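You operate a simulated robot arm through the tools that you are given. There is no shell and no other tool.

You run a simulated robot arm. Do the job below in one go: nothing can be reset, and whatever is moved stays where it is left.

## Task
Turn the speed to 2, then raise the boom to about 275 cm.
Fine: use the joystick; green pendant switch on for the run and off after it; the speed knob goes back to 5 after the run.

The check looks at the end state, three seconds after you hand in, the way a careful person would. Anything else that was tipped, shoved, dropped, spilled or broken makes it a failure.

## Robot
A 7-joint arm with a four-finger gripper, fixed in place. Base frame: the origin is on the floor under the middle of its stand, x ahead of it, y to its left, z up. Readings come in cm, rad, newtons and seconds.
It reaches about 122.3 cm from its shoulder. Its first joint turns from -1.204 to 3.002 rad. Payload 3.67 kg.
Tool frame: the origin (TCP) lies between the finger pads and is the grasp point; the fingertips stand 2.8 cm ahead of it; z points along the fingers, y is the line along which they close. The gripper opens to 11.2 cm; its body begins 7.3 cm behind the TCP.
Orientation is that of the tool frame in the base frame, as a unit quaternion [w, x, y, z]. With the fingers straight down and closing along the base's y, the tool's x points along the base's -x, its y along +y and its z along -z.

## Interface
- The arm moves only by the tool drive_tool. Its argument "plan" is a list that holds one entry, the list of rows, each a list of 7 numbers: the turn, a rotation vector about the base's x, y, z in rad, then the shift along the base's x, y, z in cm, then the gripper command, from -1 (shut) to 1 (fully open), values between in proportion. In form: [[[ax, ay, az, dx, dy, dz, grip], ...]]. A call has 1 to 20 rows; each row is the pose to reach, as a shift and turn from the pose commanded when the call began. A row lasts 0.2 s, in which the tool goes at most 5 cm and 0.15 rad; a call with a longer step from one row to the next is refused whole, and so is a gripper value outside its range. Where a pose cannot be reached the arm comes as near as it can. A force on the tool above 50 N (or 10 N above the force at the start of the call, whichever is more), or a blocked arm, ends the call early, and 0.2 s more pass. The fingers move at their own pace (about 10.25 cm/s each) and stop on an object; they squeeze with about 43 N. The grip force told is the motor's: it shows also when the fingers shut on nothing. Time passes only in rows, and 0.2 s behind the last, so rows that repeat a pose let the fingers close. The reply holds the time, the measured pose of the TCP, the force on the tool along the base axes, the opening and the grip force, in the units named above and with some noise, with the torque about the TCP (base axes, N m) and any sound that the robot's microphone picked up, and new pictures: "views" is both (left out), scene, wrist or none.
- Cameras (640 x 400 px; columns grow to the right, rows downward): "scene" is fixed at [22.16, -65.09, 155.45]; the picture's right is [0.58, -0.82, 0.00], its down [-0.53, -0.37, -0.76] and it looks along [0.62, 0.44, -0.65] (base axes); focal length 330 px, centre (320, 200). "wrist" rides on the gripper at [6, -1.8, -10.4] in the tool frame; the picture's right is [0.29, 0.96, 0.00], its down [-0.80, 0.24, -0.55] and it looks along [-0.53, 0.16, 0.83] (tool axes); focal length 234 px, centre (320, 200). There is no depth. A picture from a camera that has moved, and an enlarged one, comes with that camera's place and axes in the base frame and with its lens.
- raise_lower(by): slides the trunk up (or, below 0, down) by that many cm; the arm rides with it, the base frame stays. It gives what a move gives, with no picture.
- enlarge(camera, box): a new picture of the part [left, top, right, bottom] of that camera's present view, enlarged. No time passes.
- close_job(): hands the job in; it is judged then, once.

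Nothing tells you positions but the pictures and the camera data. Unless the task says otherwise, let go and move clear before handing in.

The tools are called after "Call:" as a command line: name --argument value ..., lists and objects as JSON in quotes. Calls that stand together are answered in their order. drive_tool: Moves the arm, as the interface text tells. Its arguments: {"type":"object","properties":{"plan":{"type":"array","items":{"type":"array","items":{"type":"array","items":{"type":"number"}}}},"views":{"type":"string","enum":["both","scene","wrist","none"]}},"required":["plan"]} The other tools are called the same way: raise_lower (by) moves the trunk up or down; enlarge (camera, box) takes an enlarged picture of a part of a camera's view; close_job () hands the job in.

At the start:

```text
time: 0.0
tcp_pos: [53.78, 1.75, 128.1]
tool_rot: [0.0, 0.0, 1.0, 0.001]
wrist_force: [0.3, 0.2, 0.8]
wrist_torque: [-0.01, 0.02, 0.0]
grip_width: 11.2
gripper_force: 0.0
trunk travel left (down, up): [-70.0, 14.0]
```

scene: 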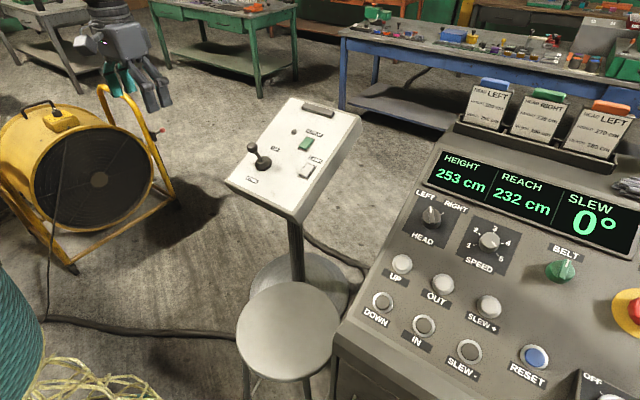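
wrist: 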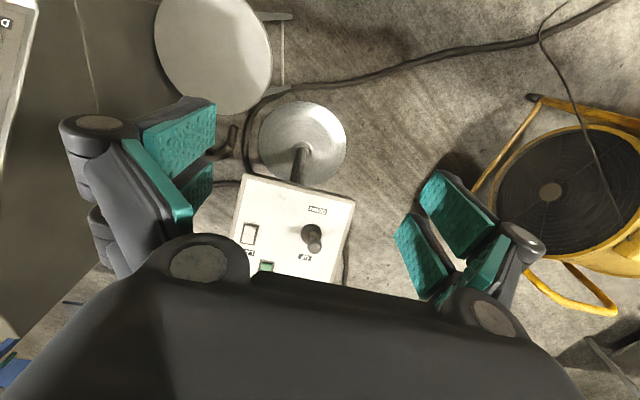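

I see a control desk on the right (display, speed knob, buttons) and a pendant on a stand with a joystick and two rocker switches in the middle. I'll take enlarged pictures to read the labels before moving anything.

Call:
enlarge --camera "scene" --box '[220, 90, 380, 190]'

Call:
enlarge --camera "scene" --box '[400, 130, 640, 280]'

Call:
enlarge --camera "scene" --box '[350, 230, 640, 400]'

Call:
enlarge --camera "scene" --box '[440, 60, 640, 185]'

```text
4.00 times, centred on (300, 140) of scene
camera zoom: at [22.16, -65.09, 155.45], right [0.58, -0.82, 0.0], down [-0.53, -0.37, -0.76], along [0.62, 0.44, -0.65], focal length 1321 px, centre (400, 440)
```

zoom: 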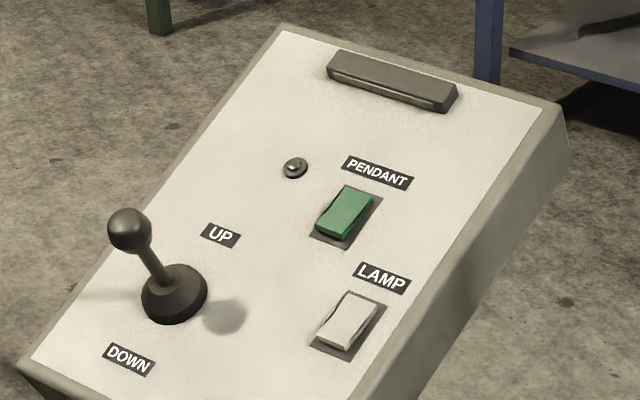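

```text
2.67 times, centred on (520, 205) of scene
camera zoom: at [22.16, -65.09, 155.45], right [0.58, -0.82, 0.0], down [-0.53, -0.37, -0.76], along [0.62, 0.44, -0.65], focal length 881 px, centre (-213, 187)
```

zoom: 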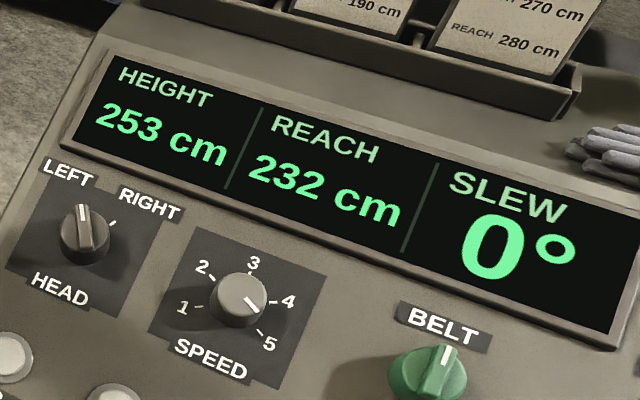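

```text
2.21 times, centred on (495, 315) of scene
camera zoom: at [22.16, -65.09, 155.45], right [0.58, -0.82, 0.0], down [-0.53, -0.37, -0.76], along [0.62, 0.44, -0.65], focal length 729 px, centre (-66, -54)
```

zoom: 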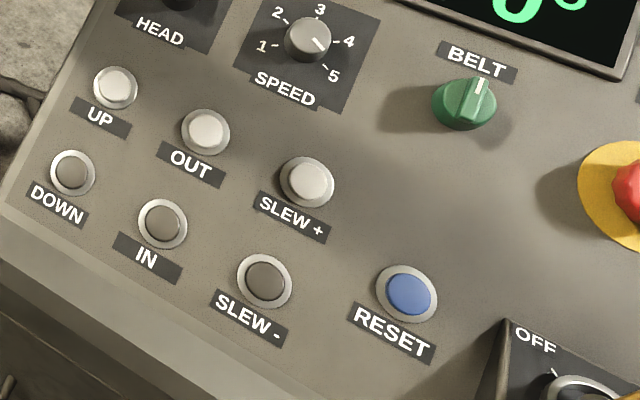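

```text
3.20 times, centred on (540, 122) of scene
camera zoom: at [22.16, -65.09, 155.45], right [0.58, -0.82, 0.0], down [-0.53, -0.37, -0.76], along [0.62, 0.44, -0.65], focal length 1057 px, centre (-384, 448)
```

zoom: 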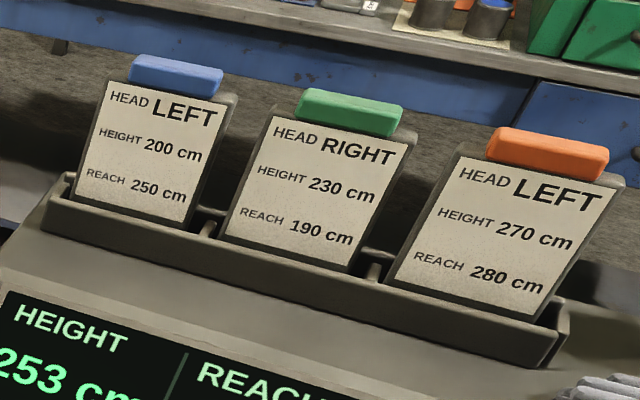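

The joystick (UP/DOWN) and the green PENDANT switch sit on the tilted pendant, and the SPEED knob on the desk points to 5. I'll enlarge the wrist view to triangulate positions.

Call:
enlarge --camera "wrist" --box '[220, 160, 380, 290]'

Call:
enlarge --camera "scene" --box '[210, 85, 370, 235]'

```text
3.08 times, centred on (300, 225) of wrist
camera zoom: at [47.64, -0.18, 138.52], right [-0.29, 0.96, 0.0], down [0.8, 0.24, 0.55], along [0.53, 0.16, -0.83], focal length 720 px, centre (382, 123)
```

zoom: 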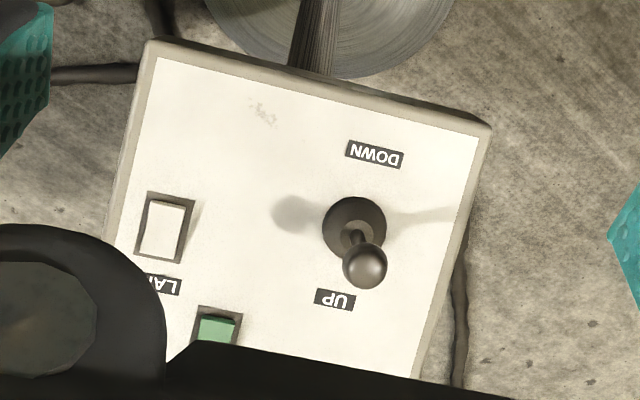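

```text
2.67 times, centred on (290, 160) of scene
camera zoom: at [22.16, -65.09, 155.45], right [0.58, -0.82, 0.0], down [-0.53, -0.37, -0.76], along [0.62, 0.44, -0.65], focal length 881 px, centre (400, 307)
```

zoom: 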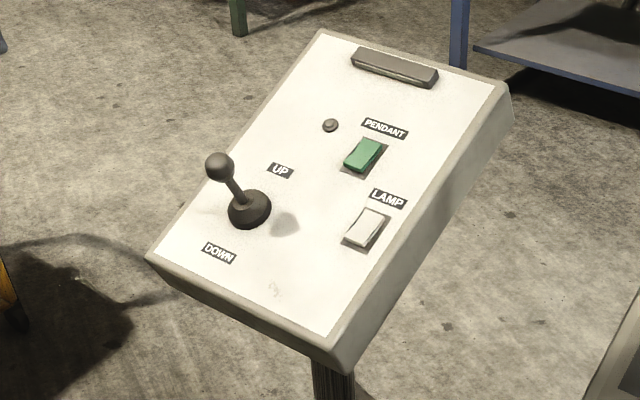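

The pendant face tilts about 25° toward me, with the joystick ball near (89, 10.9, 95.4), UP pointing away (+x), and the green switch near (105, 0.5, 92). Next I move the hand high and to the right to get a second view of the desk and speed knob.

Call:
drive_tool --plan '[[[0, 0, 0, 0, -4.5, 1, 1], [0, 0, 0, 0, -9, 2, 1], [0, 0, 0, 0, -13.5, 3, 1], [0, 0, 0, 0, -18, 4, 1], [0, 0, 0, 0, -22.5, 5, 1], [0, 0, 0, 0, -27, 6, 1], [0, 0, 0, 0, -31.5, 7, 1], [0, 0, 0, 0, -36, 8, 1], [0, 0, 0, 0, -40.5, 8, 1], [0, 0, 0, 0, -45, 8, 1], [0, 0, 0, 0, -49.5, 8, 1], [0, 0, 0, 0, -54, 8, 1], [0, 0, 0, 0, -54, 8, 1]]]' --views "both"

```text
time: 2.8
tcp_pos: [54.18, -52.84, 135.88]
tool_rot: [0.0, -0.001, 1.0, 0.002]
wrist_force: [0.0, -0.4, -0.5]
wrist_torque: [0.02, -0.01, -0.03]
grip_width: 11.2
gripper_force: 0.0
trunk travel left (down, up): [-70.0, 14.0]
camera wrist: at [47.94, -54.71, 146.26], right [-0.29, 0.96, 0.0], down [0.8, 0.24, 0.55], along [0.53, 0.16, -0.83], focal length 234 px, centre (320, 200)
```

scene: 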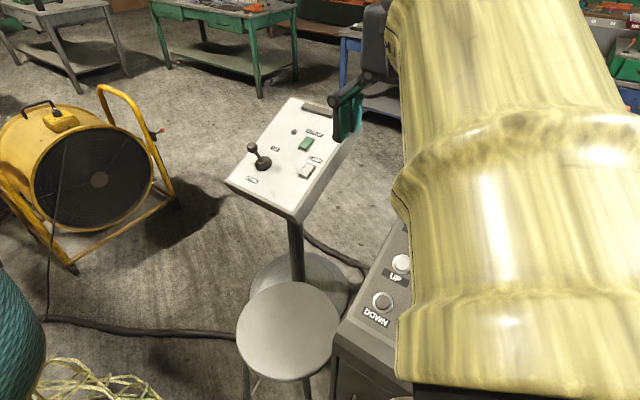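
wrist: 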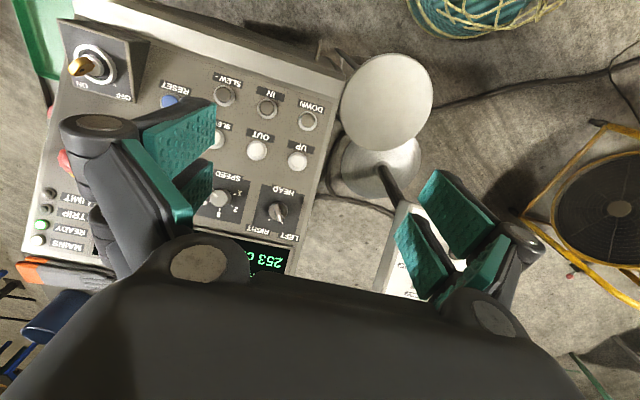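

The wrist camera now sees the desk upside-down, including a key switch and status lamps (MAINS, READY, TRIP, LIMIT). I'll enlarge the knob region to triangulate it.

Call:
enlarge --camera "wrist" --box '[140, 60, 340, 280]'

Call:
enlarge --camera "wrist" --box '[10, 10, 170, 280]'

```text
1.82 times, centred on (240, 170) of wrist
camera zoom: at [47.94, -54.71, 146.26], right [-0.29, 0.96, 0.0], down [0.8, 0.24, 0.55], along [0.53, 0.16, -0.83], focal length 426 px, centre (466, 254)
```

zoom: 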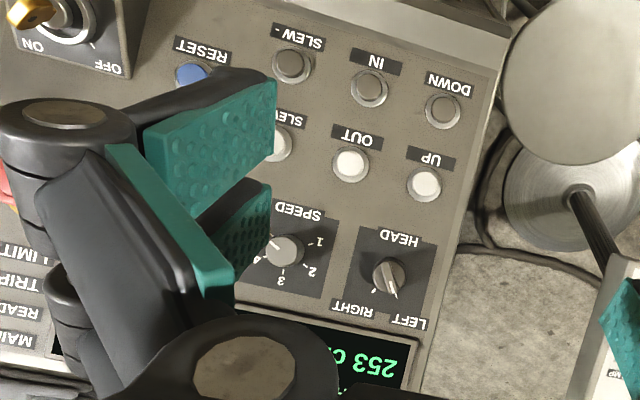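

```text
1.48 times, centred on (90, 145) of wrist
camera zoom: at [47.94, -54.71, 146.26], right [-0.29, 0.96, 0.0], down [0.8, 0.24, 0.55], along [0.53, 0.16, -0.83], focal length 347 px, centre (661, 282)
```

zoom: 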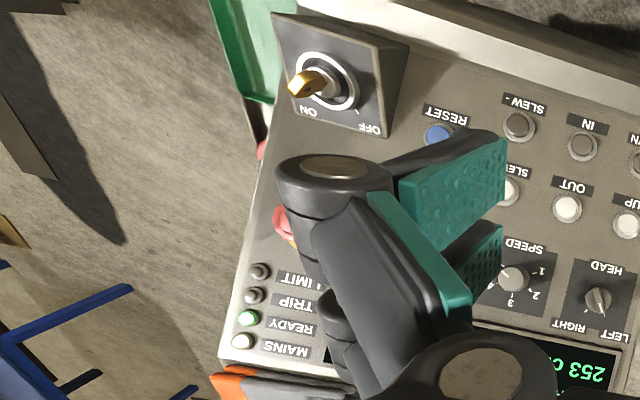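

Key switch is ON and READY is lit; triangulation puts the SPEED knob near (79.7, -67, 104) on a desk face tilted roughly 22° toward me. I move closer above it with the gripper half shut to see finger spacing and the knob clearly.

Call:
drive_tool --plan '[[[0, 0, 0, 2, -2, -1.5, 1], [0, 0, 0, 4, -4.2, -3, 0.8], [0, 0, 0, 6, -6.4, -4.5, 0.6], [0, 0, 0, 8, -8.6, -6, 0.4], [0, 0, 0, 10, -10.8, -7.5, 0.2], [0, 0, 0, 12, -13, -9, 0], [0, 0, 0, 14, -15.2, -10.5, 0], [0, 0, 0, 15, -17, -12, 0], [0, 0, 0, 15, -17, -12, 0]]]' --views "wrist"

```text
time: 4.8
tcp_pos: [68.91, -68.85, 124.42]
tool_rot: [0.002, -0.004, 1.0, 0.0]
wrist_force: [1.0, 0.4, -9.7]
wrist_torque: [-0.08, 0.09, 0.02]
grip_width: 5.6
gripper_force: 0.0
out of reach, approached as far as the arm can: row 8
trunk travel left (down, up): [-70.0, 14.0]
camera wrist: at [62.85, -70.73, 134.7], right [-0.3, 0.95, 0.0], down [0.79, 0.25, 0.55], along [0.53, 0.16, -0.83], focal length 234 px, centre (320, 200)
```

wrist: 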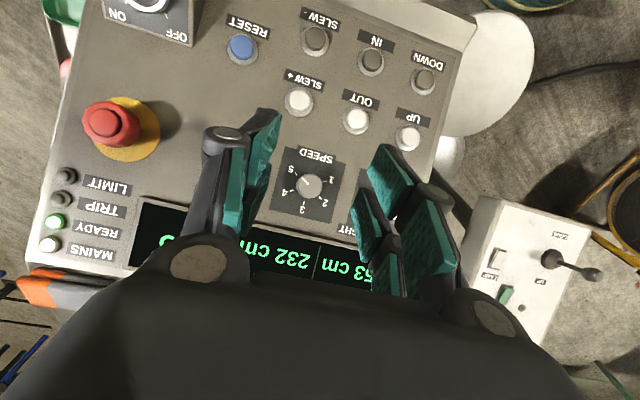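

The knob is centred in the wrist view, pointing at 5, and the display is readable. The arm reports a reach limit here, so I'll enlarge for details before choosing a tilted approach.

Call:
enlarge --camera "wrist" --box '[240, 60, 460, 240]'

Call:
enlarge --camera "scene" --box '[330, 100, 640, 400]'

Call:
enlarge --camera "wrist" --box '[460, 180, 620, 350]'

```text
2.22 times, centred on (350, 150) of wrist
camera zoom: at [62.85, -70.73, 134.7], right [-0.3, 0.95, 0.0], down [0.79, 0.25, 0.55], along [0.53, 0.16, -0.83], focal length 520 px, centre (253, 311)
```

zoom: 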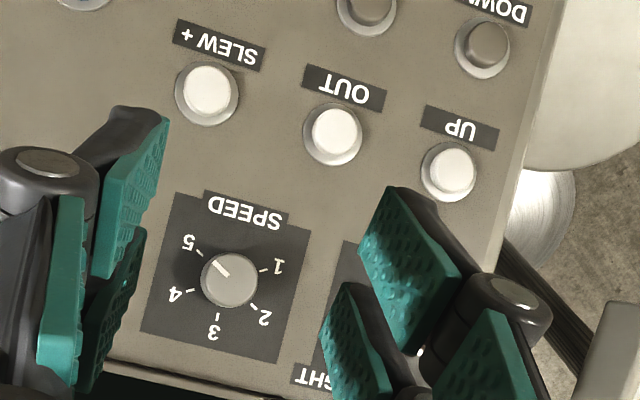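

```text
1.33 times, centred on (485, 250) of scene
camera zoom: at [22.16, -65.09, 155.45], right [0.58, -0.82, 0.0], down [-0.53, -0.37, -0.76], along [0.62, 0.44, -0.65], focal length 440 px, centre (100, 133)
```

zoom: 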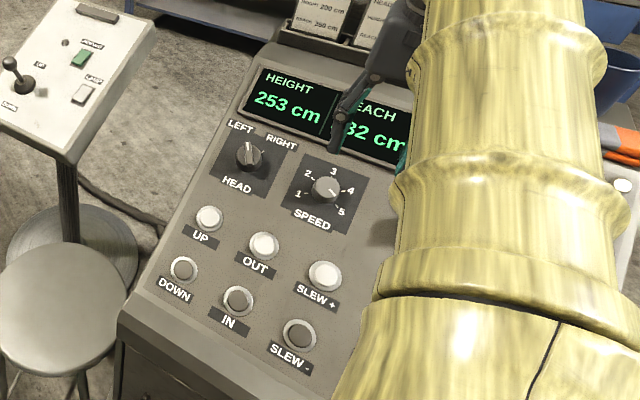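

```text
2.35 times, centred on (540, 265) of wrist
camera zoom: at [62.85, -70.73, 134.7], right [-0.3, 0.95, 0.0], down [0.79, 0.25, 0.55], along [0.53, 0.16, -0.83], focal length 551 px, centre (-198, 47)
```

zoom: 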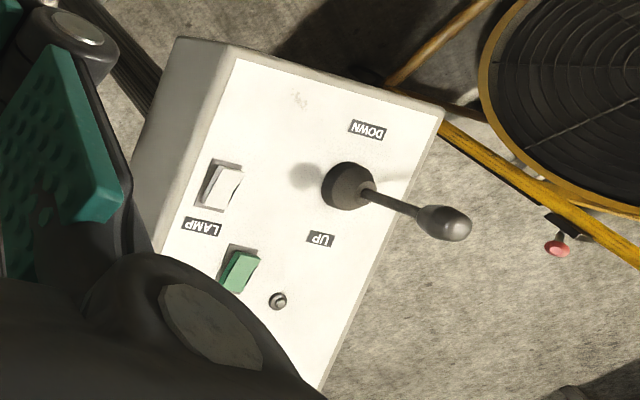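

The knob is about 3.8 cm wide and 3 cm tall, with 60° between marks, on a desk face tilted about 25°; 5→2 is a 180° counter-clockwise turn. I now tilt the tool to match the face and move to a pre-grasp point above the knob.

Call:
drive_tool --plan '[[[0, -0.14, 0, 1.5, 0.5, -2, 0.25], [0, -0.28, 0, 3, 1, -4, 0.25], [0, -0.42, 0, 4.5, 1.5, -6, 0.25], [0, -0.436, 0, 6, 2, -8.5, 0.25], [0, -0.436, 0, 7.4, 2.25, -11, 0.25], [0, -0.436, 0, 7.4, 2.25, -11, 0.25]]]' --views "both"

```text
time: 6.2
tcp_pos: [76.18, -66.73, 113.51]
tool_rot: [0.216, 0.0, 0.976, -0.001]
wrist_force: [-0.4, 0.3, 0.5]
wrist_torque: [0.02, -0.01, 0.02]
grip_width: 7.0
gripper_force: 0.0
trunk travel left (down, up): [-70.0, 14.0]
camera wrist: at [66.21, -68.67, 120.33], right [-0.26, 0.96, -0.12], down [0.49, 0.24, 0.84], along [0.83, 0.16, -0.53], focal length 234 px, centre (320, 200)
```

scene: 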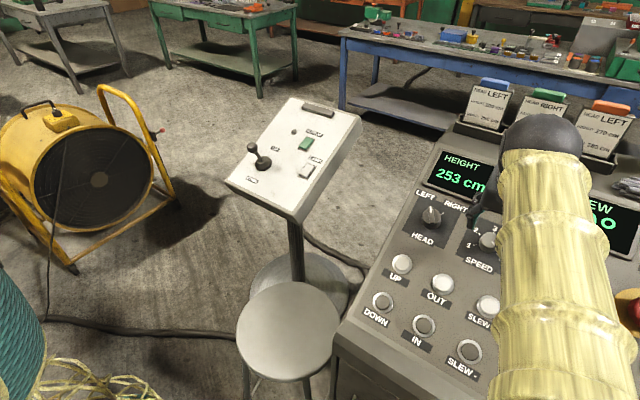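
wrist: 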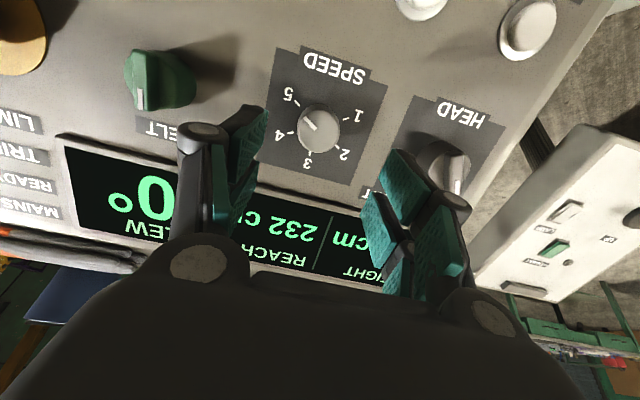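

The tilted pose is reached well and the knob sits just ahead of the fingers. I'll enlarge to refine the knob's centre before descending.

Call:
enlarge --camera "wrist" --box '[220, 40, 420, 200]'

Call:
enlarge --camera "scene" --box '[400, 170, 540, 290]'

```text
2.50 times, centred on (320, 120) of wrist
camera zoom: at [66.21, -68.67, 120.33], right [-0.26, 0.96, -0.12], down [0.49, 0.24, 0.84], along [0.83, 0.16, -0.53], focal length 585 px, centre (320, 400)
```

zoom: 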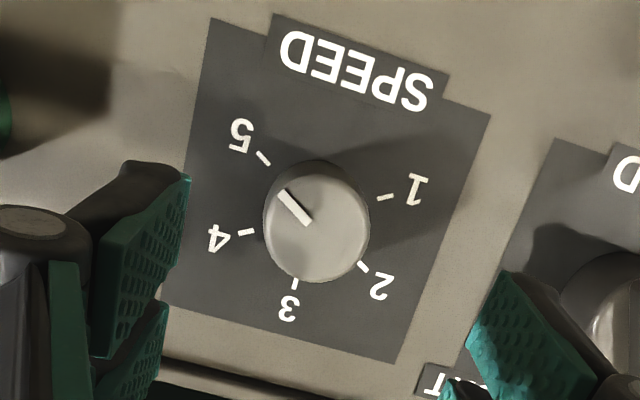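

```text
3.33 times, centred on (470, 230) of scene
camera zoom: at [22.16, -65.09, 155.45], right [0.58, -0.82, 0.0], down [-0.53, -0.37, -0.76], along [0.62, 0.44, -0.65], focal length 1101 px, centre (-180, 100)
```

zoom: 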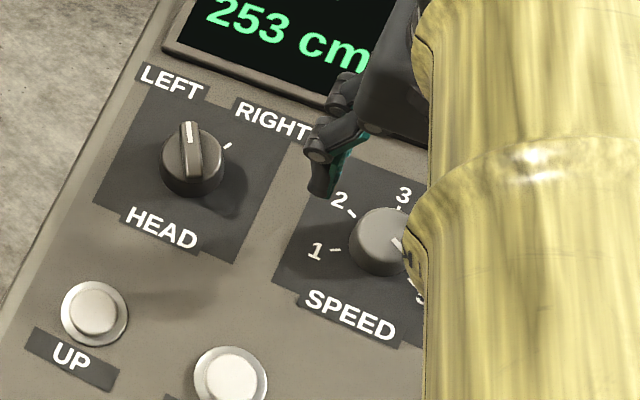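

The knob base is at about (81.5, -67, 102.3), 3 cm tall and 3.6 cm wide, and marks 5 and 2 are opposite each other. I'll first rotate the tool clockwise above the knob to give room for the counter-clockwise turn.

Call:
drive_tool --plan '[[[0.059, 0, -0.127, 0, 0, 0, 0.15], [0.118, 0, -0.254, 0, 0, 0, 0.15], [0.177, 0, -0.381, 0, 0, 0, 0.15], [0.237, 0, -0.508, 0, 0, 0, 0.15], [0.296, 0, -0.634, 0, 0, 0, 0.15], [0.355, 0, -0.761, 0, 0, 0, 0.15], [0.414, 0, -0.888, 0, 0, 0, 0.15], [0.473, 0, -1.015, 0, 0, 0, 0.15], [0.532, 0, -1.142, 0, 0, 0, 0.15], [0.592, 0, -1.269, 0, 0, 0, 0.15], [0.664, 0, -1.4236, 0, 0, 0, 0.15], [0.664, 0, -1.4236, 0, 0, 0, 0.15]]]' --views "both"

```text
refused: row 11 steps farther than a row can; nothing moved
```

Last row's step was slightly too large; I'll resend with even steps.

Call:
drive_tool --plan '[[[0.059, 0, -0.127, 0, 0, 0, 0.15], [0.118, 0, -0.254, 0, 0, 0, 0.15], [0.177, 0, -0.381, 0, 0, 0, 0.15], [0.237, 0, -0.508, 0, 0, 0, 0.15], [0.296, 0, -0.634, 0, 0, 0, 0.15], [0.355, 0, -0.761, 0, 0, 0, 0.15], [0.414, 0, -0.888, 0, 0, 0, 0.15], [0.473, 0, -1.015, 0, 0, 0, 0.15], [0.532, 0, -1.142, 0, 0, 0, 0.15], [0.592, 0, -1.269, 0, 0, 0, 0.15], [0.645, 0, -1.383, 0, 0, 0, 0.15], [0.664, 0, -1.4236, 0, 0, 0, 0.15], [0.664, 0, -1.4236, 0, 0, 0, 0.15]]]' --views "both"

```text
time: 9.0
tcp_pos: [76.19, -66.91, 113.24]
tool_rot: [0.153, 0.69, 0.69, 0.153]
wrist_force: [0.6, -0.1, -0.3]
wrist_torque: [-0.03, 0.03, -0.01]
grip_width: 6.44
gripper_force: 0.0
trunk travel left (down, up): [-70.0, 14.0]
camera wrist: at [70.09, -61.03, 121.82], right [0.87, 0.29, 0.4], down [-0.02, -0.8, 0.6], along [0.5, -0.53, -0.69], focal length 234 px, centre (320, 200)
```

scene: 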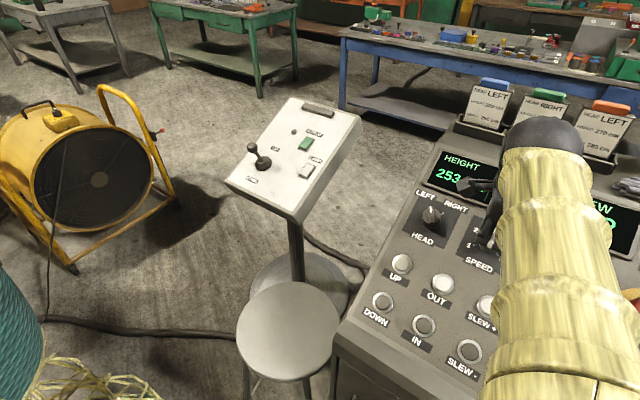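
wrist: 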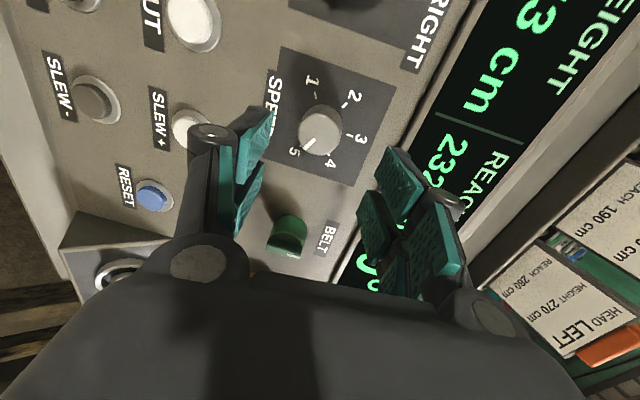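

The -90° yaw was reached cleanly. I'll enlarge to check knob centring against the fingers from this angle.

Call:
enlarge --camera "wrist" --box '[200, 30, 460, 260]'

```text
1.74 times, centred on (330, 145) of wrist
camera zoom: at [70.09, -61.03, 121.82], right [0.87, 0.29, 0.4], down [-0.02, -0.8, 0.6], along [0.5, -0.53, -0.69], focal length 407 px, centre (303, 296)
```

zoom: 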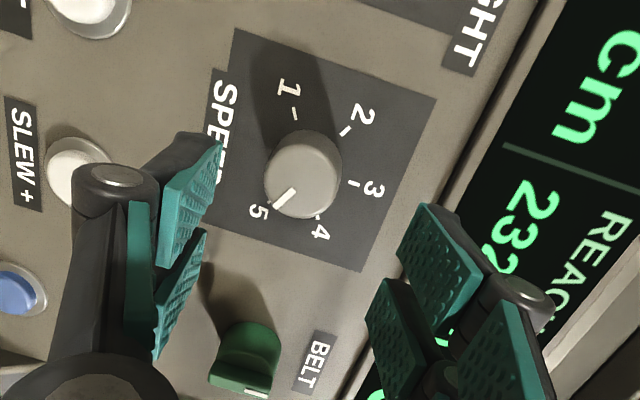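

Combining views, the knob top is at (79.7, -67.0, 105.6) and its base at (81.4, -67.0, 102.5). I descend along the face normal so the fingertips straddle the knob about 1 cm above the panel.

Call:
drive_tool --plan '[[[0, 0, 0, 0.9, 0, -1.8, 0.15], [0, 0, 0, 1.8, 0, -3.6, 0.15], [0, 0, 0, 2.6, 0, -5.2, 0.15], [0, 0, 0, 3.2, 0, -6.4, 0.15], [0, 0, 0, 3.55, 0, -7.1, 0.15], [0, 0, 0, 3.55, 0, -7.1, 0.15]]]' --views "both"

```text
time: 10.4
tcp_pos: [79.58, -66.92, 106.09]
tool_rot: [0.153, 0.689, 0.691, 0.154]
wrist_force: [0.0, 0.4, 0.0]
wrist_torque: [-0.02, 0.01, 0.01]
grip_width: 6.44
gripper_force: 0.0
trunk travel left (down, up): [-70.0, 14.0]
camera wrist: at [73.42, -61.14, 114.67], right [0.87, 0.29, 0.41], down [-0.02, -0.8, 0.6], along [0.5, -0.53, -0.69], focal length 234 px, centre (320, 200)
```

scene: 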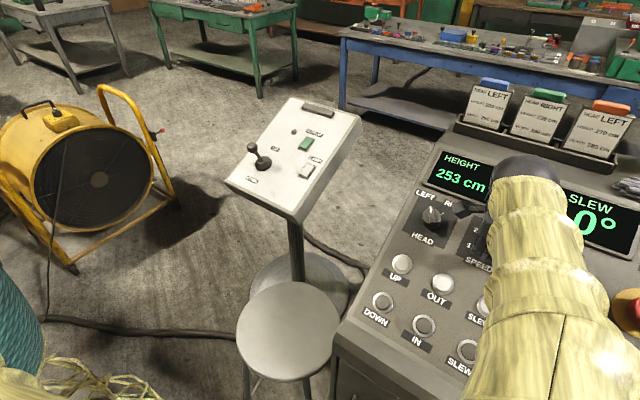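
wrist: 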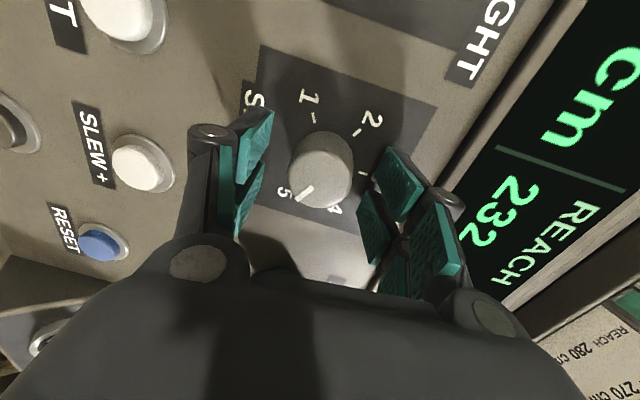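

The knob is centred between the fingers with the TCP at its top. I close the gripper on it.

Call:
drive_tool --plan '[[[0, 0, 0, 0, 0, 0, -0.3], [0, 0, 0, 0, 0, 0, -0.7], [0, 0, 0, 0, 0, 0, -1], [0, 0, 0, 0, 0, 0, -1]]]' --views "wrist"

```text
time: 11.4
tcp_pos: [79.73, -67.11, 106.12]
tool_rot: [0.152, 0.69, 0.691, 0.154]
wrist_force: [6.4, 2.9, 3.7]
wrist_torque: [0.32, -1.14, 0.16]
grip_width: 3.61
gripper_force: 45.5
trunk travel left (down, up): [-70.0, 14.0]
camera wrist: at [73.47, -61.11, 114.7], right [0.87, 0.29, 0.41], down [-0.02, -0.8, 0.6], along [0.5, -0.53, -0.69], focal length 234 px, centre (320, 200)
```

wrist: 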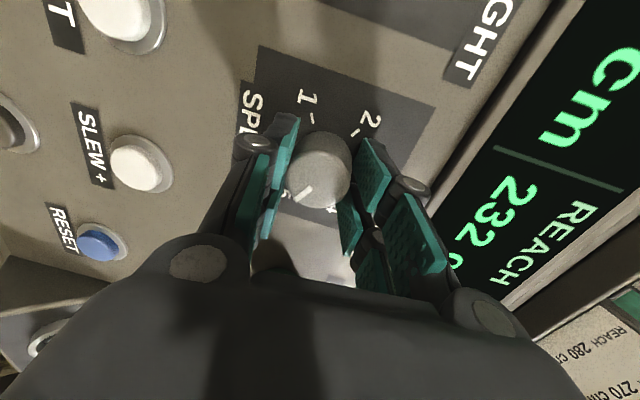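

Gripped at 3.61 cm width. I now turn it 60° counter-clockwise toward 4 as a first check.

Call:
drive_tool --plan '[[[-0.0554, 0, 0.1187, 0.1, 0, 0.05, -1], [-0.1107, 0, 0.2374, 0.15, 0, 0.07, -1], [-0.1661, 0, 0.3562, 0.15, 0, 0.07, -1], [-0.2214, 0, 0.4749, 0.15, 0, 0.07, -1], [-0.2764, 0, 0.5927, 0.15, 0, 0.07, -1], [-0.3317, 0, 0.7115, 0.15, 0, 0.07, -1], [-0.3871, 0, 0.8302, 0.15, 0, 0.07, -1], [-0.4425, 0, 0.9489, 0.15, 0, 0.07, -1], [-0.4425, 0, 0.9489, 0.15, 0, 0.07, -1]]]' --views "both"

```text
time: 13.4
tcp_pos: [79.77, -67.01, 106.06]
tool_rot: [0.208, 0.252, 0.943, 0.056]
wrist_force: [-24.8, 18.2, -12.2]
wrist_torque: [0.88, 0.32, 0.51]
grip_width: 3.51
gripper_force: 45.3
trunk travel left (down, up): [-70.0, 14.0]
camera wrist: at [69.65, -65.62, 112.91], right [0.21, 0.97, 0.1], down [0.5, -0.19, 0.84], along [0.84, -0.13, -0.53], focal length 234 px, centre (320, 200)
```

scene: 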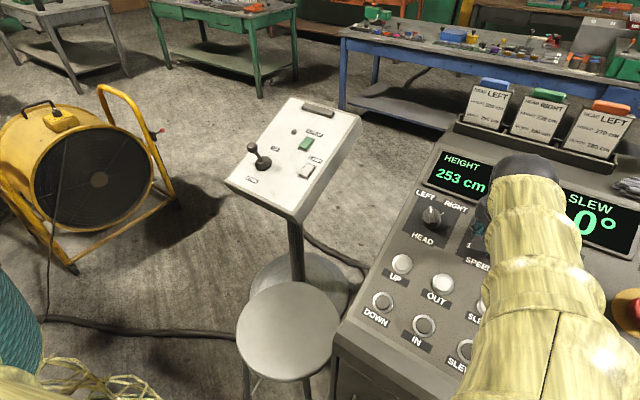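
wrist: 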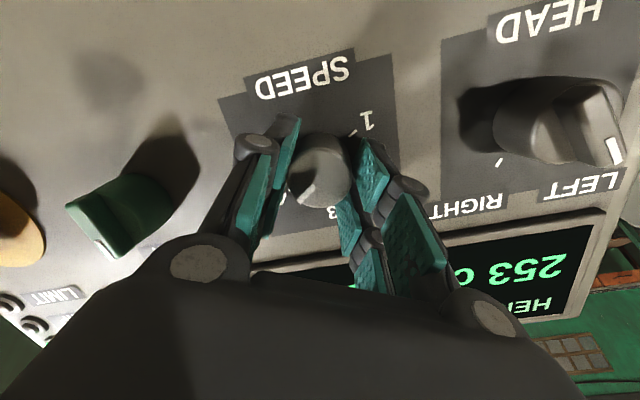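

The knob turned with the gripper to about 4, but there is a 33 N side load from a slight off-centre grip. I'll shift a couple of millimetres to relieve it.

Call:
drive_tool --plan '[[[0, 0, 0, -0.08, 0.05, -0.04, -1], [0, 0, 0, -0.16, 0.1, -0.07, -1], [0, 0, 0, -0.16, 0.1, -0.07, -1]]]' --views "none"

```text
time: 14.2
tcp_pos: [79.68, -66.99, 106.07]
tool_rot: [0.211, 0.252, 0.943, 0.055]
wrist_force: [-11.5, 4.5, -0.8]
wrist_torque: [0.47, 0.6, 0.3]
grip_width: 3.49
gripper_force: 44.9
trunk travel left (down, up): [-70.0, 14.0]
```

The side load fell as expected. I continue another 60° toward 3, adding the small compensating shifts as I turn.

Call:
drive_tool --plan '[[[-0.0554, 0, 0.1187, -0.1, 0.06, -0.05, -1], [-0.1107, 0, 0.2374, -0.13, 0.06, -0.06, -1], [-0.1661, 0, 0.3562, -0.155, 0.06, -0.07, -1], [-0.2214, 0, 0.4749, -0.18, 0.06, -0.085, -1], [-0.2764, 0, 0.5927, -0.2, 0.045, -0.095, -1], [-0.3317, 0, 0.7115, -0.22, 0.03, -0.105, -1], [-0.3871, 0, 0.8302, -0.24, 0.015, -0.11, -1], [-0.4425, 0, 0.9489, -0.26, 0, -0.12, -1], [-0.4425, 0, 0.9489, -0.26, 0, -0.12, -1]]]' --views "wrist"

```text
time: 15.9
tcp_pos: [78.65, -67.04, 105.26]
tool_rot: [0.218, -0.046, 0.975, -0.019]
wrist_force: [-15.4, 8.3, -13.1]
wrist_torque: [0.04, -0.08, 0.17]
grip_width: 3.69
gripper_force: 45.1
out of reach, approached as far as the arm can: row 5, 6, 7, 8
trunk travel left (down, up): [-70.0, 14.0]
stopped in row 8: the force on the tool passed its limit at 161 N (the readings are from after the stop); the commanded pose is now the measured one
camera wrist: at [68.85, -69.35, 112.17], right [-0.34, 0.92, -0.18], down [0.46, 0.33, 0.82], along [0.82, 0.2, -0.54], focal length 234 px, centre (320, 200)
```

wrist: 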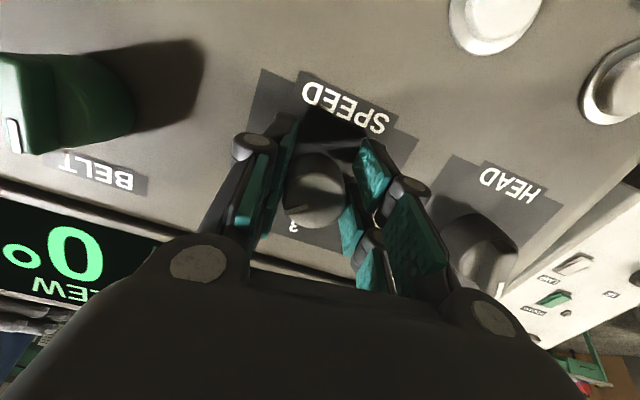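

The arm hit a joint limit near yaw +5°, causing a spike, so I stop turning here. I'll open the gripper and back away along the face normal to look at the knob.

Call:
drive_tool --plan '[[[0, 0, 0, 0, 0, 0, -0.4], [0, 0, 0, 0, 0, 0, 0], [0, 0, 0, 0, 0, 0, 0.2], [0, 0, 0, 0, 0, 0, 0.2]]]' --views "wrist"

```text
time: 16.9
tcp_pos: [78.97, -66.26, 106.14]
tool_rot: [0.221, -0.049, 0.974, -0.023]
wrist_force: [-0.1, -0.8, 0.3]
wrist_torque: [-0.02, 0.03, 0.01]
grip_width: 6.69
gripper_force: 0.0
trunk travel left (down, up): [-70.0, 14.0]
camera wrist: at [69.12, -68.5, 113.0], right [-0.34, 0.92, -0.19], down [0.46, 0.33, 0.83], along [0.82, 0.19, -0.53], focal length 234 px, centre (320, 200)
```

wrist: 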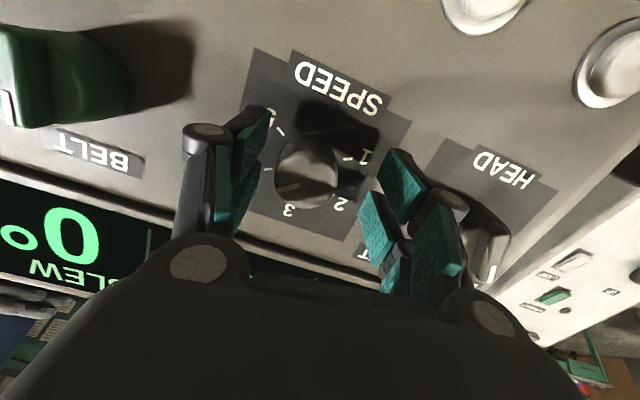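

Released with no load. I back off along the normal and look at where the pointer stands.

Call:
drive_tool --plan '[[[0, 0, 0, -0.8, 0, 1.7, 0.15], [0, 0, 0, -1.6, 0, 3.4, 0.15], [0, 0, 0, -2.4, 0, 5.1, 0.15], [0, 0, 0, -3.0, 0, 6.5, 0.15], [0, 0, 0, -3.0, 0, 6.5, 0.15]]]' --views "none"

Call:
enlarge --camera "wrist" --box '[200, 30, 440, 230]'

```text
time: 18.1
tcp_pos: [75.82, -66.66, 112.16]
tool_rot: [0.221, -0.049, 0.974, -0.021]
wrist_force: [0.1, -0.2, 0.0]
wrist_torque: [-0.05, -0.03, -0.01]
grip_width: 6.44
gripper_force: 0.1
trunk travel left (down, up): [-70.0, 14.0]
```

```text
2.00 times, centred on (320, 130) of wrist
camera zoom: at [66.03, -68.83, 119.09], right [-0.34, 0.92, -0.18], down [0.46, 0.33, 0.83], along [0.82, 0.2, -0.53], focal length 468 px, centre (320, 340)
```

zoom: 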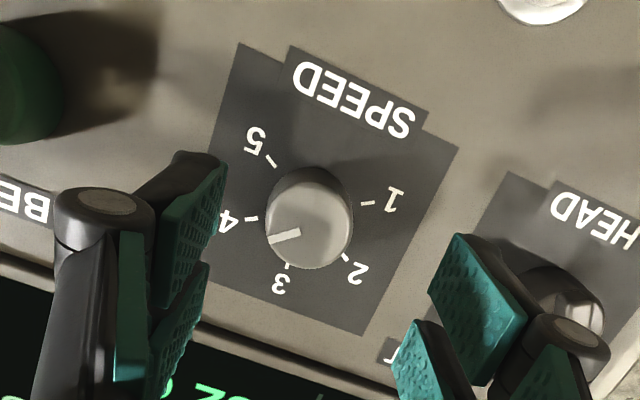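

The pointer now stands at about 4 (a little past). The yaw limit is near +5°, so I rotate back to about -105° above the knob to regrip for the next turn.

Call:
drive_tool --plan '[[[0.0584, 0, -0.1251, 0, 0, 0, 0.15], [0.1168, 0, -0.2502, 0, 0, 0, 0.15], [0.1752, 0, -0.3753, 0, 0, 0, 0.15], [0.2336, 0, -0.5004, 0, 0, 0, 0.15], [0.292, 0, -0.6255, 0, 0, 0, 0.15], [0.3504, 0, -0.7506, 0, 0, 0, 0.15], [0.4088, 0, -0.8757, 0, 0, 0, 0.15], [0.4672, 0, -1.0008, 0, 0, 0, 0.15], [0.5256, 0, -1.1259, 0, 0, 0, 0.15], [0.584, 0, -1.251, 0, 0, 0, 0.15], [0.6424, 0, -1.3761, 0, 0, 0, 0.15], [0.7008, 0, -1.5012, 0, 0, 0, 0.15], [0.7592, 0, -1.6263, 0, 0, 0, 0.15], [0.8176, 0, -1.7514, 0, 0, 0, 0.15], [0.8176, 0, -1.7514, 0, 0, 0, 0.15]]]' --views "wrist"

```text
time: 21.3
tcp_pos: [76.03, -66.7, 112.18]
tool_rot: [0.125, 0.776, 0.596, 0.163]
wrist_force: [-0.6, 0.3, -0.6]
wrist_torque: [-0.02, -0.02, 0.01]
grip_width: 6.42
gripper_force: 0.0
trunk travel left (down, up): [-70.0, 14.0]
camera wrist: at [71.54, -60.53, 121.62], right [0.92, 0.03, 0.4], down [-0.2, -0.83, 0.52], along [0.35, -0.55, -0.76], focal length 234 px, centre (320, 200)
```

wrist: 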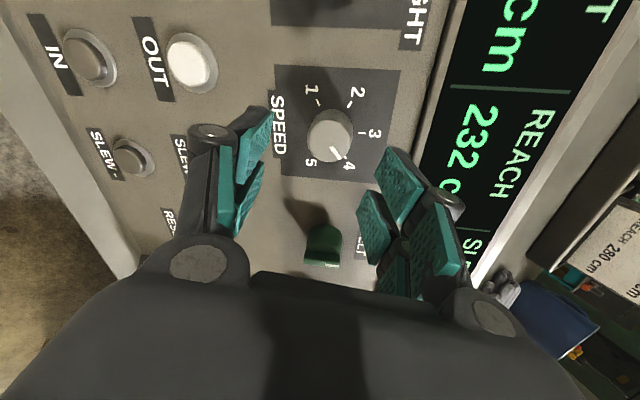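

Yaw -105° is reachable. I'll enlarge to verify centring before the descent.

Call:
enlarge --camera "wrist" --box '[240, 60, 440, 220]'

```text
2.50 times, centred on (340, 140) of wrist
camera zoom: at [71.54, -60.53, 121.62], right [0.92, 0.03, 0.4], down [-0.2, -0.83, 0.52], along [0.35, -0.55, -0.76], focal length 585 px, centre (270, 350)
```

zoom: 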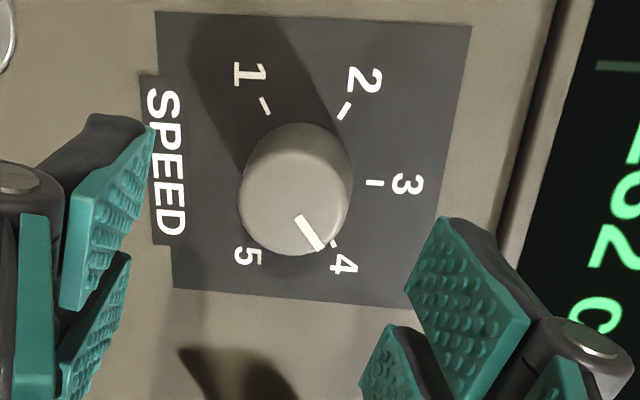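

The pointer is on 4 and the knob axis estimate agrees within 1–2 mm. I rotate slightly more, descend, and close on the knob.

Call:
drive_tool --plan '[[[0.0592, 0, -0.1269, 0.5, -0.05, -0.9, 0.15], [0.1183, 0, -0.2538, 1.3, -0.1, -2.3, 0.15], [0.1183, 0, -0.2538, 2.2, -0.15, -3.9, 0.15], [0.1183, 0, -0.2538, 3.0, -0.2, -5.3, 0.15], [0.1183, 0, -0.2538, 3.57, -0.25, -6.23, 0.15], [0.1183, 0, -0.2538, 3.57, -0.25, -6.23, 0.15], [0.1183, 0, -0.2538, 3.57, -0.25, -6.23, -0.2], [0.1183, 0, -0.2538, 3.57, -0.25, -6.23, -0.5], [0.1183, 0, -0.2538, 3.57, -0.25, -6.23, -1], [0.1183, 0, -0.2538, 3.57, -0.25, -6.23, -1]]]' --views "wrist"

```text
time: 23.5
tcp_pos: [79.63, -66.88, 106.12]
tool_rot: [0.099, 0.851, 0.484, 0.178]
wrist_force: [-2.0, 0.1, -3.9]
wrist_torque: [-0.49, -0.91, -0.33]
grip_width: 3.61
gripper_force: 45.2
trunk travel left (down, up): [-70.0, 14.0]
camera wrist: at [76.77, -60.97, 116.26], right [0.89, -0.24, 0.39], down [-0.41, -0.81, 0.42], along [0.21, -0.53, -0.82], focal length 234 px, centre (320, 200)
```

wrist: 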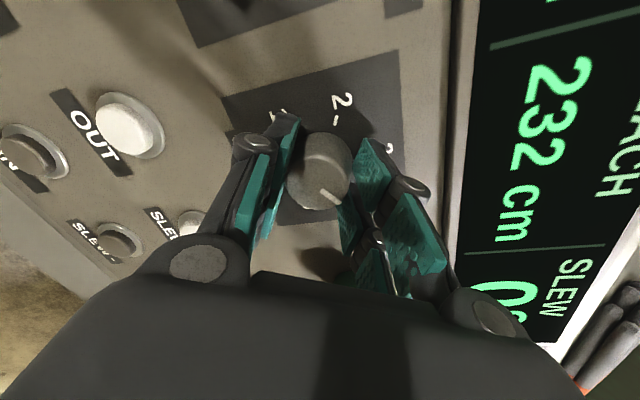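

Good grip with little side load. I turn 60° counter-clockwise toward 3 and check the force.

Call:
drive_tool --plan '[[[-0.0584, 0, 0.1172, 0, 0, 0, -1], [-0.1168, 0, 0.2344, 0, 0, 0, -1], [-0.1752, 0, 0.3516, 0, 0, 0, -1], [-0.2336, 0, 0.4688, 0, 0, 0, -1], [-0.292, 0, 0.586, 0, 0, 0, -1], [-0.3504, 0, 0.7032, 0, 0, 0, -1], [-0.4088, 0, 0.8204, 0, 0, 0, -1], [-0.4672, 0, 0.9376, 0, 0, 0, -1], [-0.4672, 0, 0.9376, 0, 0, 0, -1]]]' --views "wrist"

```text
time: 25.5
tcp_pos: [79.6, -66.85, 106.08]
tool_rot: [0.195, 0.497, 0.84, 0.092]
wrist_force: [7.9, -2.9, 3.7]
wrist_torque: [-0.1, -0.74, -0.01]
grip_width: 3.59
gripper_force: 44.6
trunk travel left (down, up): [-70.0, 14.0]
camera wrist: at [71.06, -62.14, 113.5], right [0.64, 0.72, 0.27], down [0.3, -0.56, 0.77], along [0.7, -0.42, -0.57], focal length 234 px, centre (320, 200)
```

wrist: 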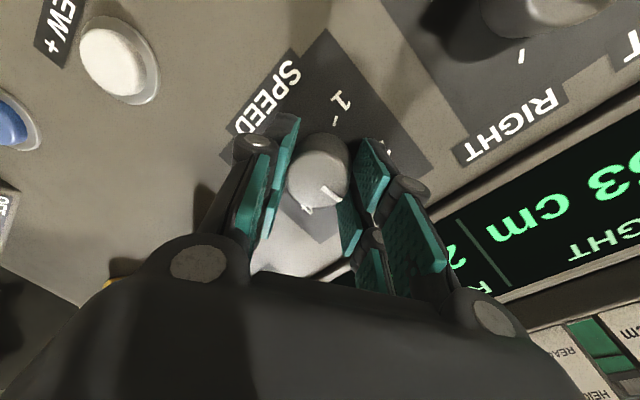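

Side load stays small and the knob follows. I continue about 59° more toward 2, staying short of the yaw limit.

Call:
drive_tool --plan '[[[-0.0624, 0, 0.1253, 0, 0, 0, -1], [-0.1248, 0, 0.2506, 0, 0, 0, -1], [-0.1872, 0, 0.3759, 0, 0, 0, -1], [-0.2496, 0, 0.5012, 0, 0, 0, -1], [-0.312, 0, 0.6265, 0, 0, 0, -1], [-0.3744, 0, 0.7518, 0, 0, 0, -1], [-0.4371, 0, 0.8771, 0, 0, 0, -1], [-0.455, 0, 0.913, 0, 0, 0, -1], [-0.455, 0, 0.913, 0, 0, 0, -1]]]' --views "wrist"

```text
time: 27.5
tcp_pos: [79.52, -66.83, 106.13]
tool_rot: [0.24, 0.025, 0.97, -0.017]
wrist_force: [4.7, -1.8, 5.4]
wrist_torque: [-0.09, -0.03, -0.02]
grip_width: 3.52
gripper_force: 44.9
trunk travel left (down, up): [-70.0, 14.0]
camera wrist: at [69.08, -67.99, 112.54], right [-0.2, 0.97, -0.15], down [0.46, 0.23, 0.86], along [0.86, 0.1, -0.49], focal length 234 px, centre (320, 200)
```

wrist: 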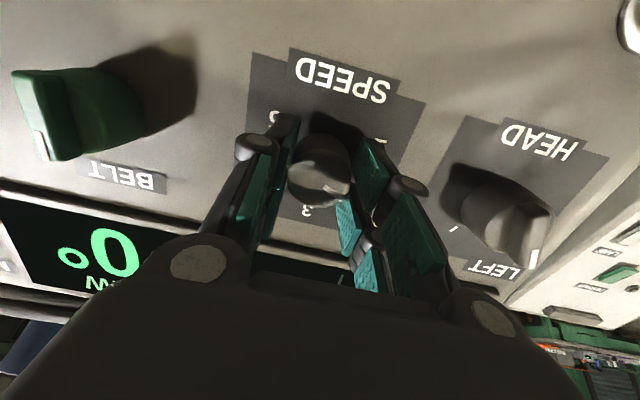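

The turn completed without load. I release, back off along the normal, and look at the pointer.

Call:
drive_tool --plan '[[[0, 0, 0, 0, 0, 0, -0.4], [0, 0, 0, 0, 0, 0, 0], [0, 0, 0, 0, 0, 0, 0.2], [0, 0, 0, -0.8, 0, 1.6, 0.2], [0, 0, 0, -1.6, 0, 3.2, 0.2], [0, 0, 0, -2.5, 0, 5, 0.2], [0, 0, 0, -3.3, 0, 6.6, 0.2], [0, 0, 0, -3.3, 0, 6.6, 0.2]]]' --views "none"

Call:
enlarge --camera "wrist" --box '[200, 30, 440, 230]'

```text
time: 29.3
tcp_pos: [76.33, -66.99, 112.58]
tool_rot: [0.239, 0.026, 0.97, -0.017]
wrist_force: [0.6, 1.0, 0.5]
wrist_torque: [-0.01, -0.01, 0.06]
grip_width: 6.75
gripper_force: 0.1
trunk travel left (down, up): [-70.0, 14.0]
```

```text
2.00 times, centred on (320, 130) of wrist
camera zoom: at [65.99, -67.96, 118.94], right [-0.2, 0.97, -0.15], down [0.46, 0.23, 0.86], along [0.86, 0.1, -0.49], focal length 468 px, centre (320, 340)
```

zoom: 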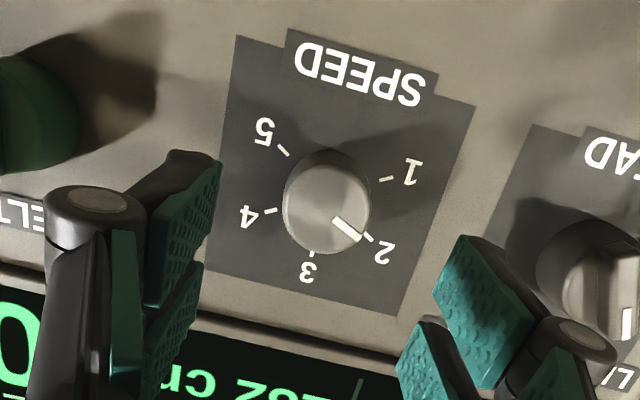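

The speed knob now points at 2. I retreat upward and move over to the pendant to examine the green switch and joystick.

Call:
drive_tool --plan '[[[0, 0, 0, -3, 0, 3, 0.2], [0, 0, 0, -6, 0, 6, 0.2], [0, 0, 0, -9, 2, 9, 0.2], [0, 0, 0, -11, 5, 11, 0.2], [0, 0, 0, -12, 9.5, 12, 0.4], [0, 0, 0, -12, 14.4, 12, 0.6], [0, 0, 0, -12, 19.3, 12, 0.8], [0, 0, 0, -12, 24.2, 12, 1], [0, 0, 0, -12, 29.1, 12, 1], [0, 0, 0, -12, 34, 12, 1], [0, 0, 0, -12, 38.9, 12, 1], [0, 0, 0, -12, 43.8, 12, 1], [0, 0, 0, -11.5, 48.6, 11.2, 1], [0, 0, 0, -10.5, 53.2, 9.8, 1], [0, 0, 0, -9, 57.4, 8, 1], [0, 0, 0, -7, 61.3, 6, 1], [0, 0, 0, -5, 64.7, 3.2, 1], [0, 0, 0, -3.3, 66.7, -0.6, 1], [0, 0, 0, -2, 67, -5, 1], [0, 0, 0, -1.3, 67, -8.6, 1]]]' --views "both"

```text
time: 33.5
tcp_pos: [75.35, -0.22, 104.08]
tool_rot: [0.239, 0.025, 0.97, -0.017]
wrist_force: [0.6, 0.0, 0.1]
wrist_torque: [-0.02, -0.02, -0.01]
grip_width: 11.2
gripper_force: 0.1
trunk travel left (down, up): [-70.0, 14.0]
camera wrist: at [64.88, -1.31, 110.53], right [-0.2, 0.97, -0.15], down [0.46, 0.23, 0.86], along [0.86, 0.1, -0.49], focal length 234 px, centre (320, 200)
```

scene: 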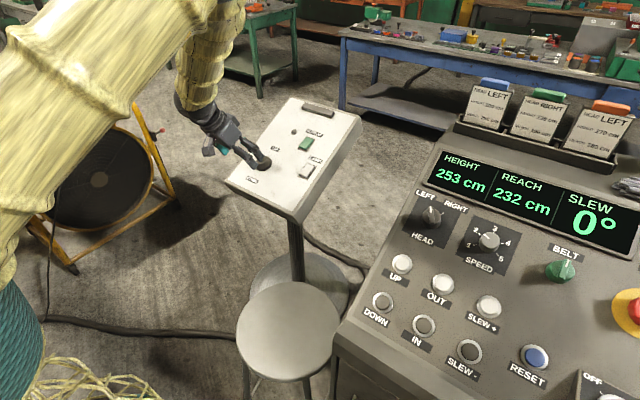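
wrist: 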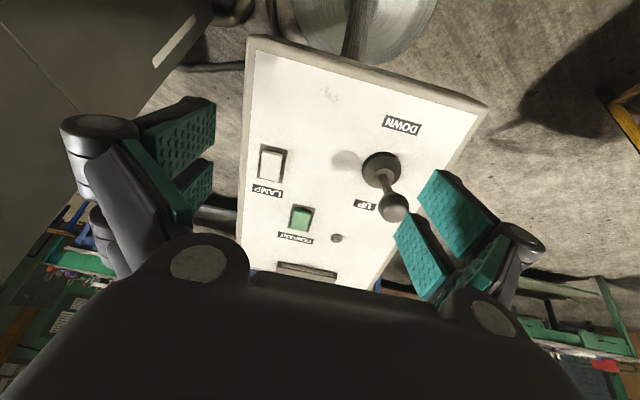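

Speed shows 2 in the scene view and the pendant is in front of the hand. I'll enlarge the switches and joystick.

Call:
enlarge --camera "wrist" --box '[235, 120, 355, 260]'

Call:
enlarge --camera "scene" --box '[280, 115, 340, 185]'

Call:
enlarge --camera "wrist" --box '[310, 100, 450, 240]'

Call:
enlarge --camera "scene" --box '[400, 130, 640, 280]'

```text
2.86 times, centred on (295, 190) of wrist
camera zoom: at [64.88, -1.31, 110.53], right [-0.2, 0.97, -0.15], down [0.46, 0.23, 0.86], along [0.86, 0.1, -0.49], focal length 669 px, centre (391, 229)
```

zoom: 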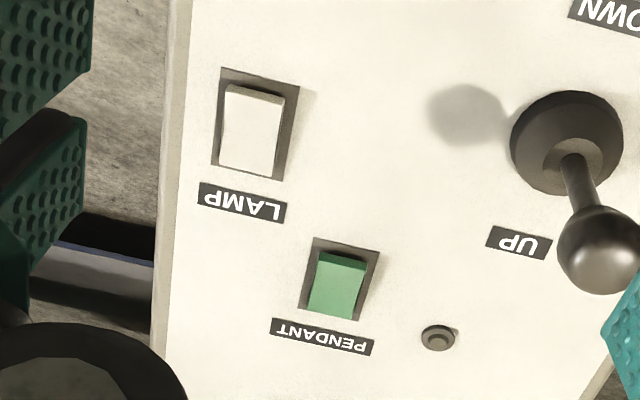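

```text
5.71 times, centred on (310, 150) of scene
camera zoom: at [22.16, -65.09, 155.45], right [0.58, -0.82, 0.0], down [-0.53, -0.37, -0.76], along [0.62, 0.44, -0.65], focal length 1888 px, centre (377, 486)
```

zoom: 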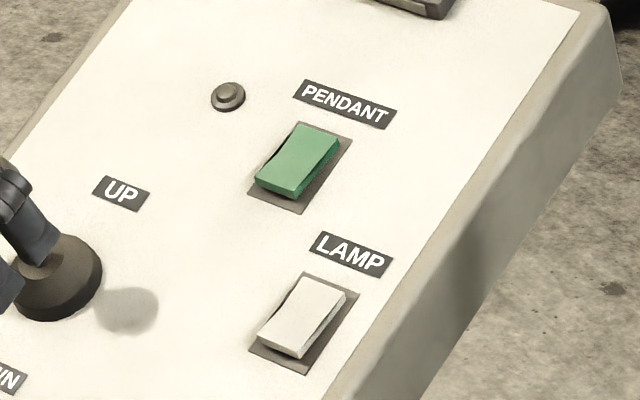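

```text
2.86 times, centred on (380, 170) of wrist
camera zoom: at [64.88, -1.31, 110.53], right [-0.2, 0.97, -0.15], down [0.46, 0.23, 0.86], along [0.86, 0.1, -0.49], focal length 669 px, centre (149, 286)
```

zoom: 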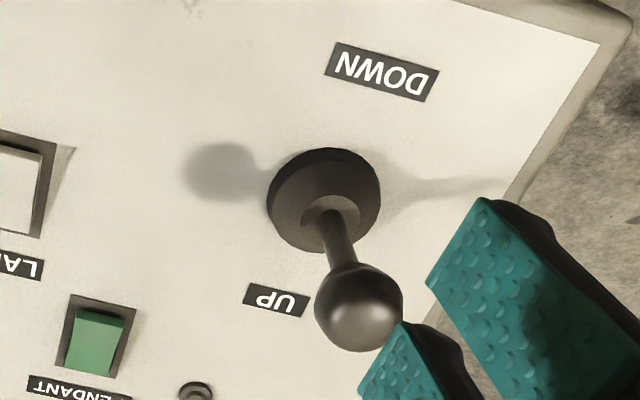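

```text
2.67 times, centred on (520, 205) of scene
camera zoom: at [22.16, -65.09, 155.45], right [0.58, -0.82, 0.0], down [-0.53, -0.37, -0.76], along [0.62, 0.44, -0.65], focal length 881 px, centre (-213, 187)
```

zoom: 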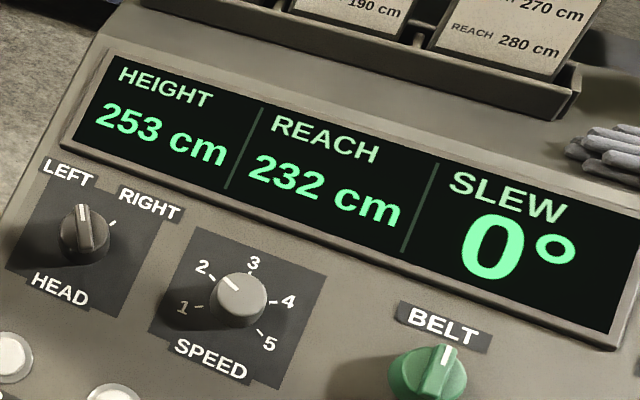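

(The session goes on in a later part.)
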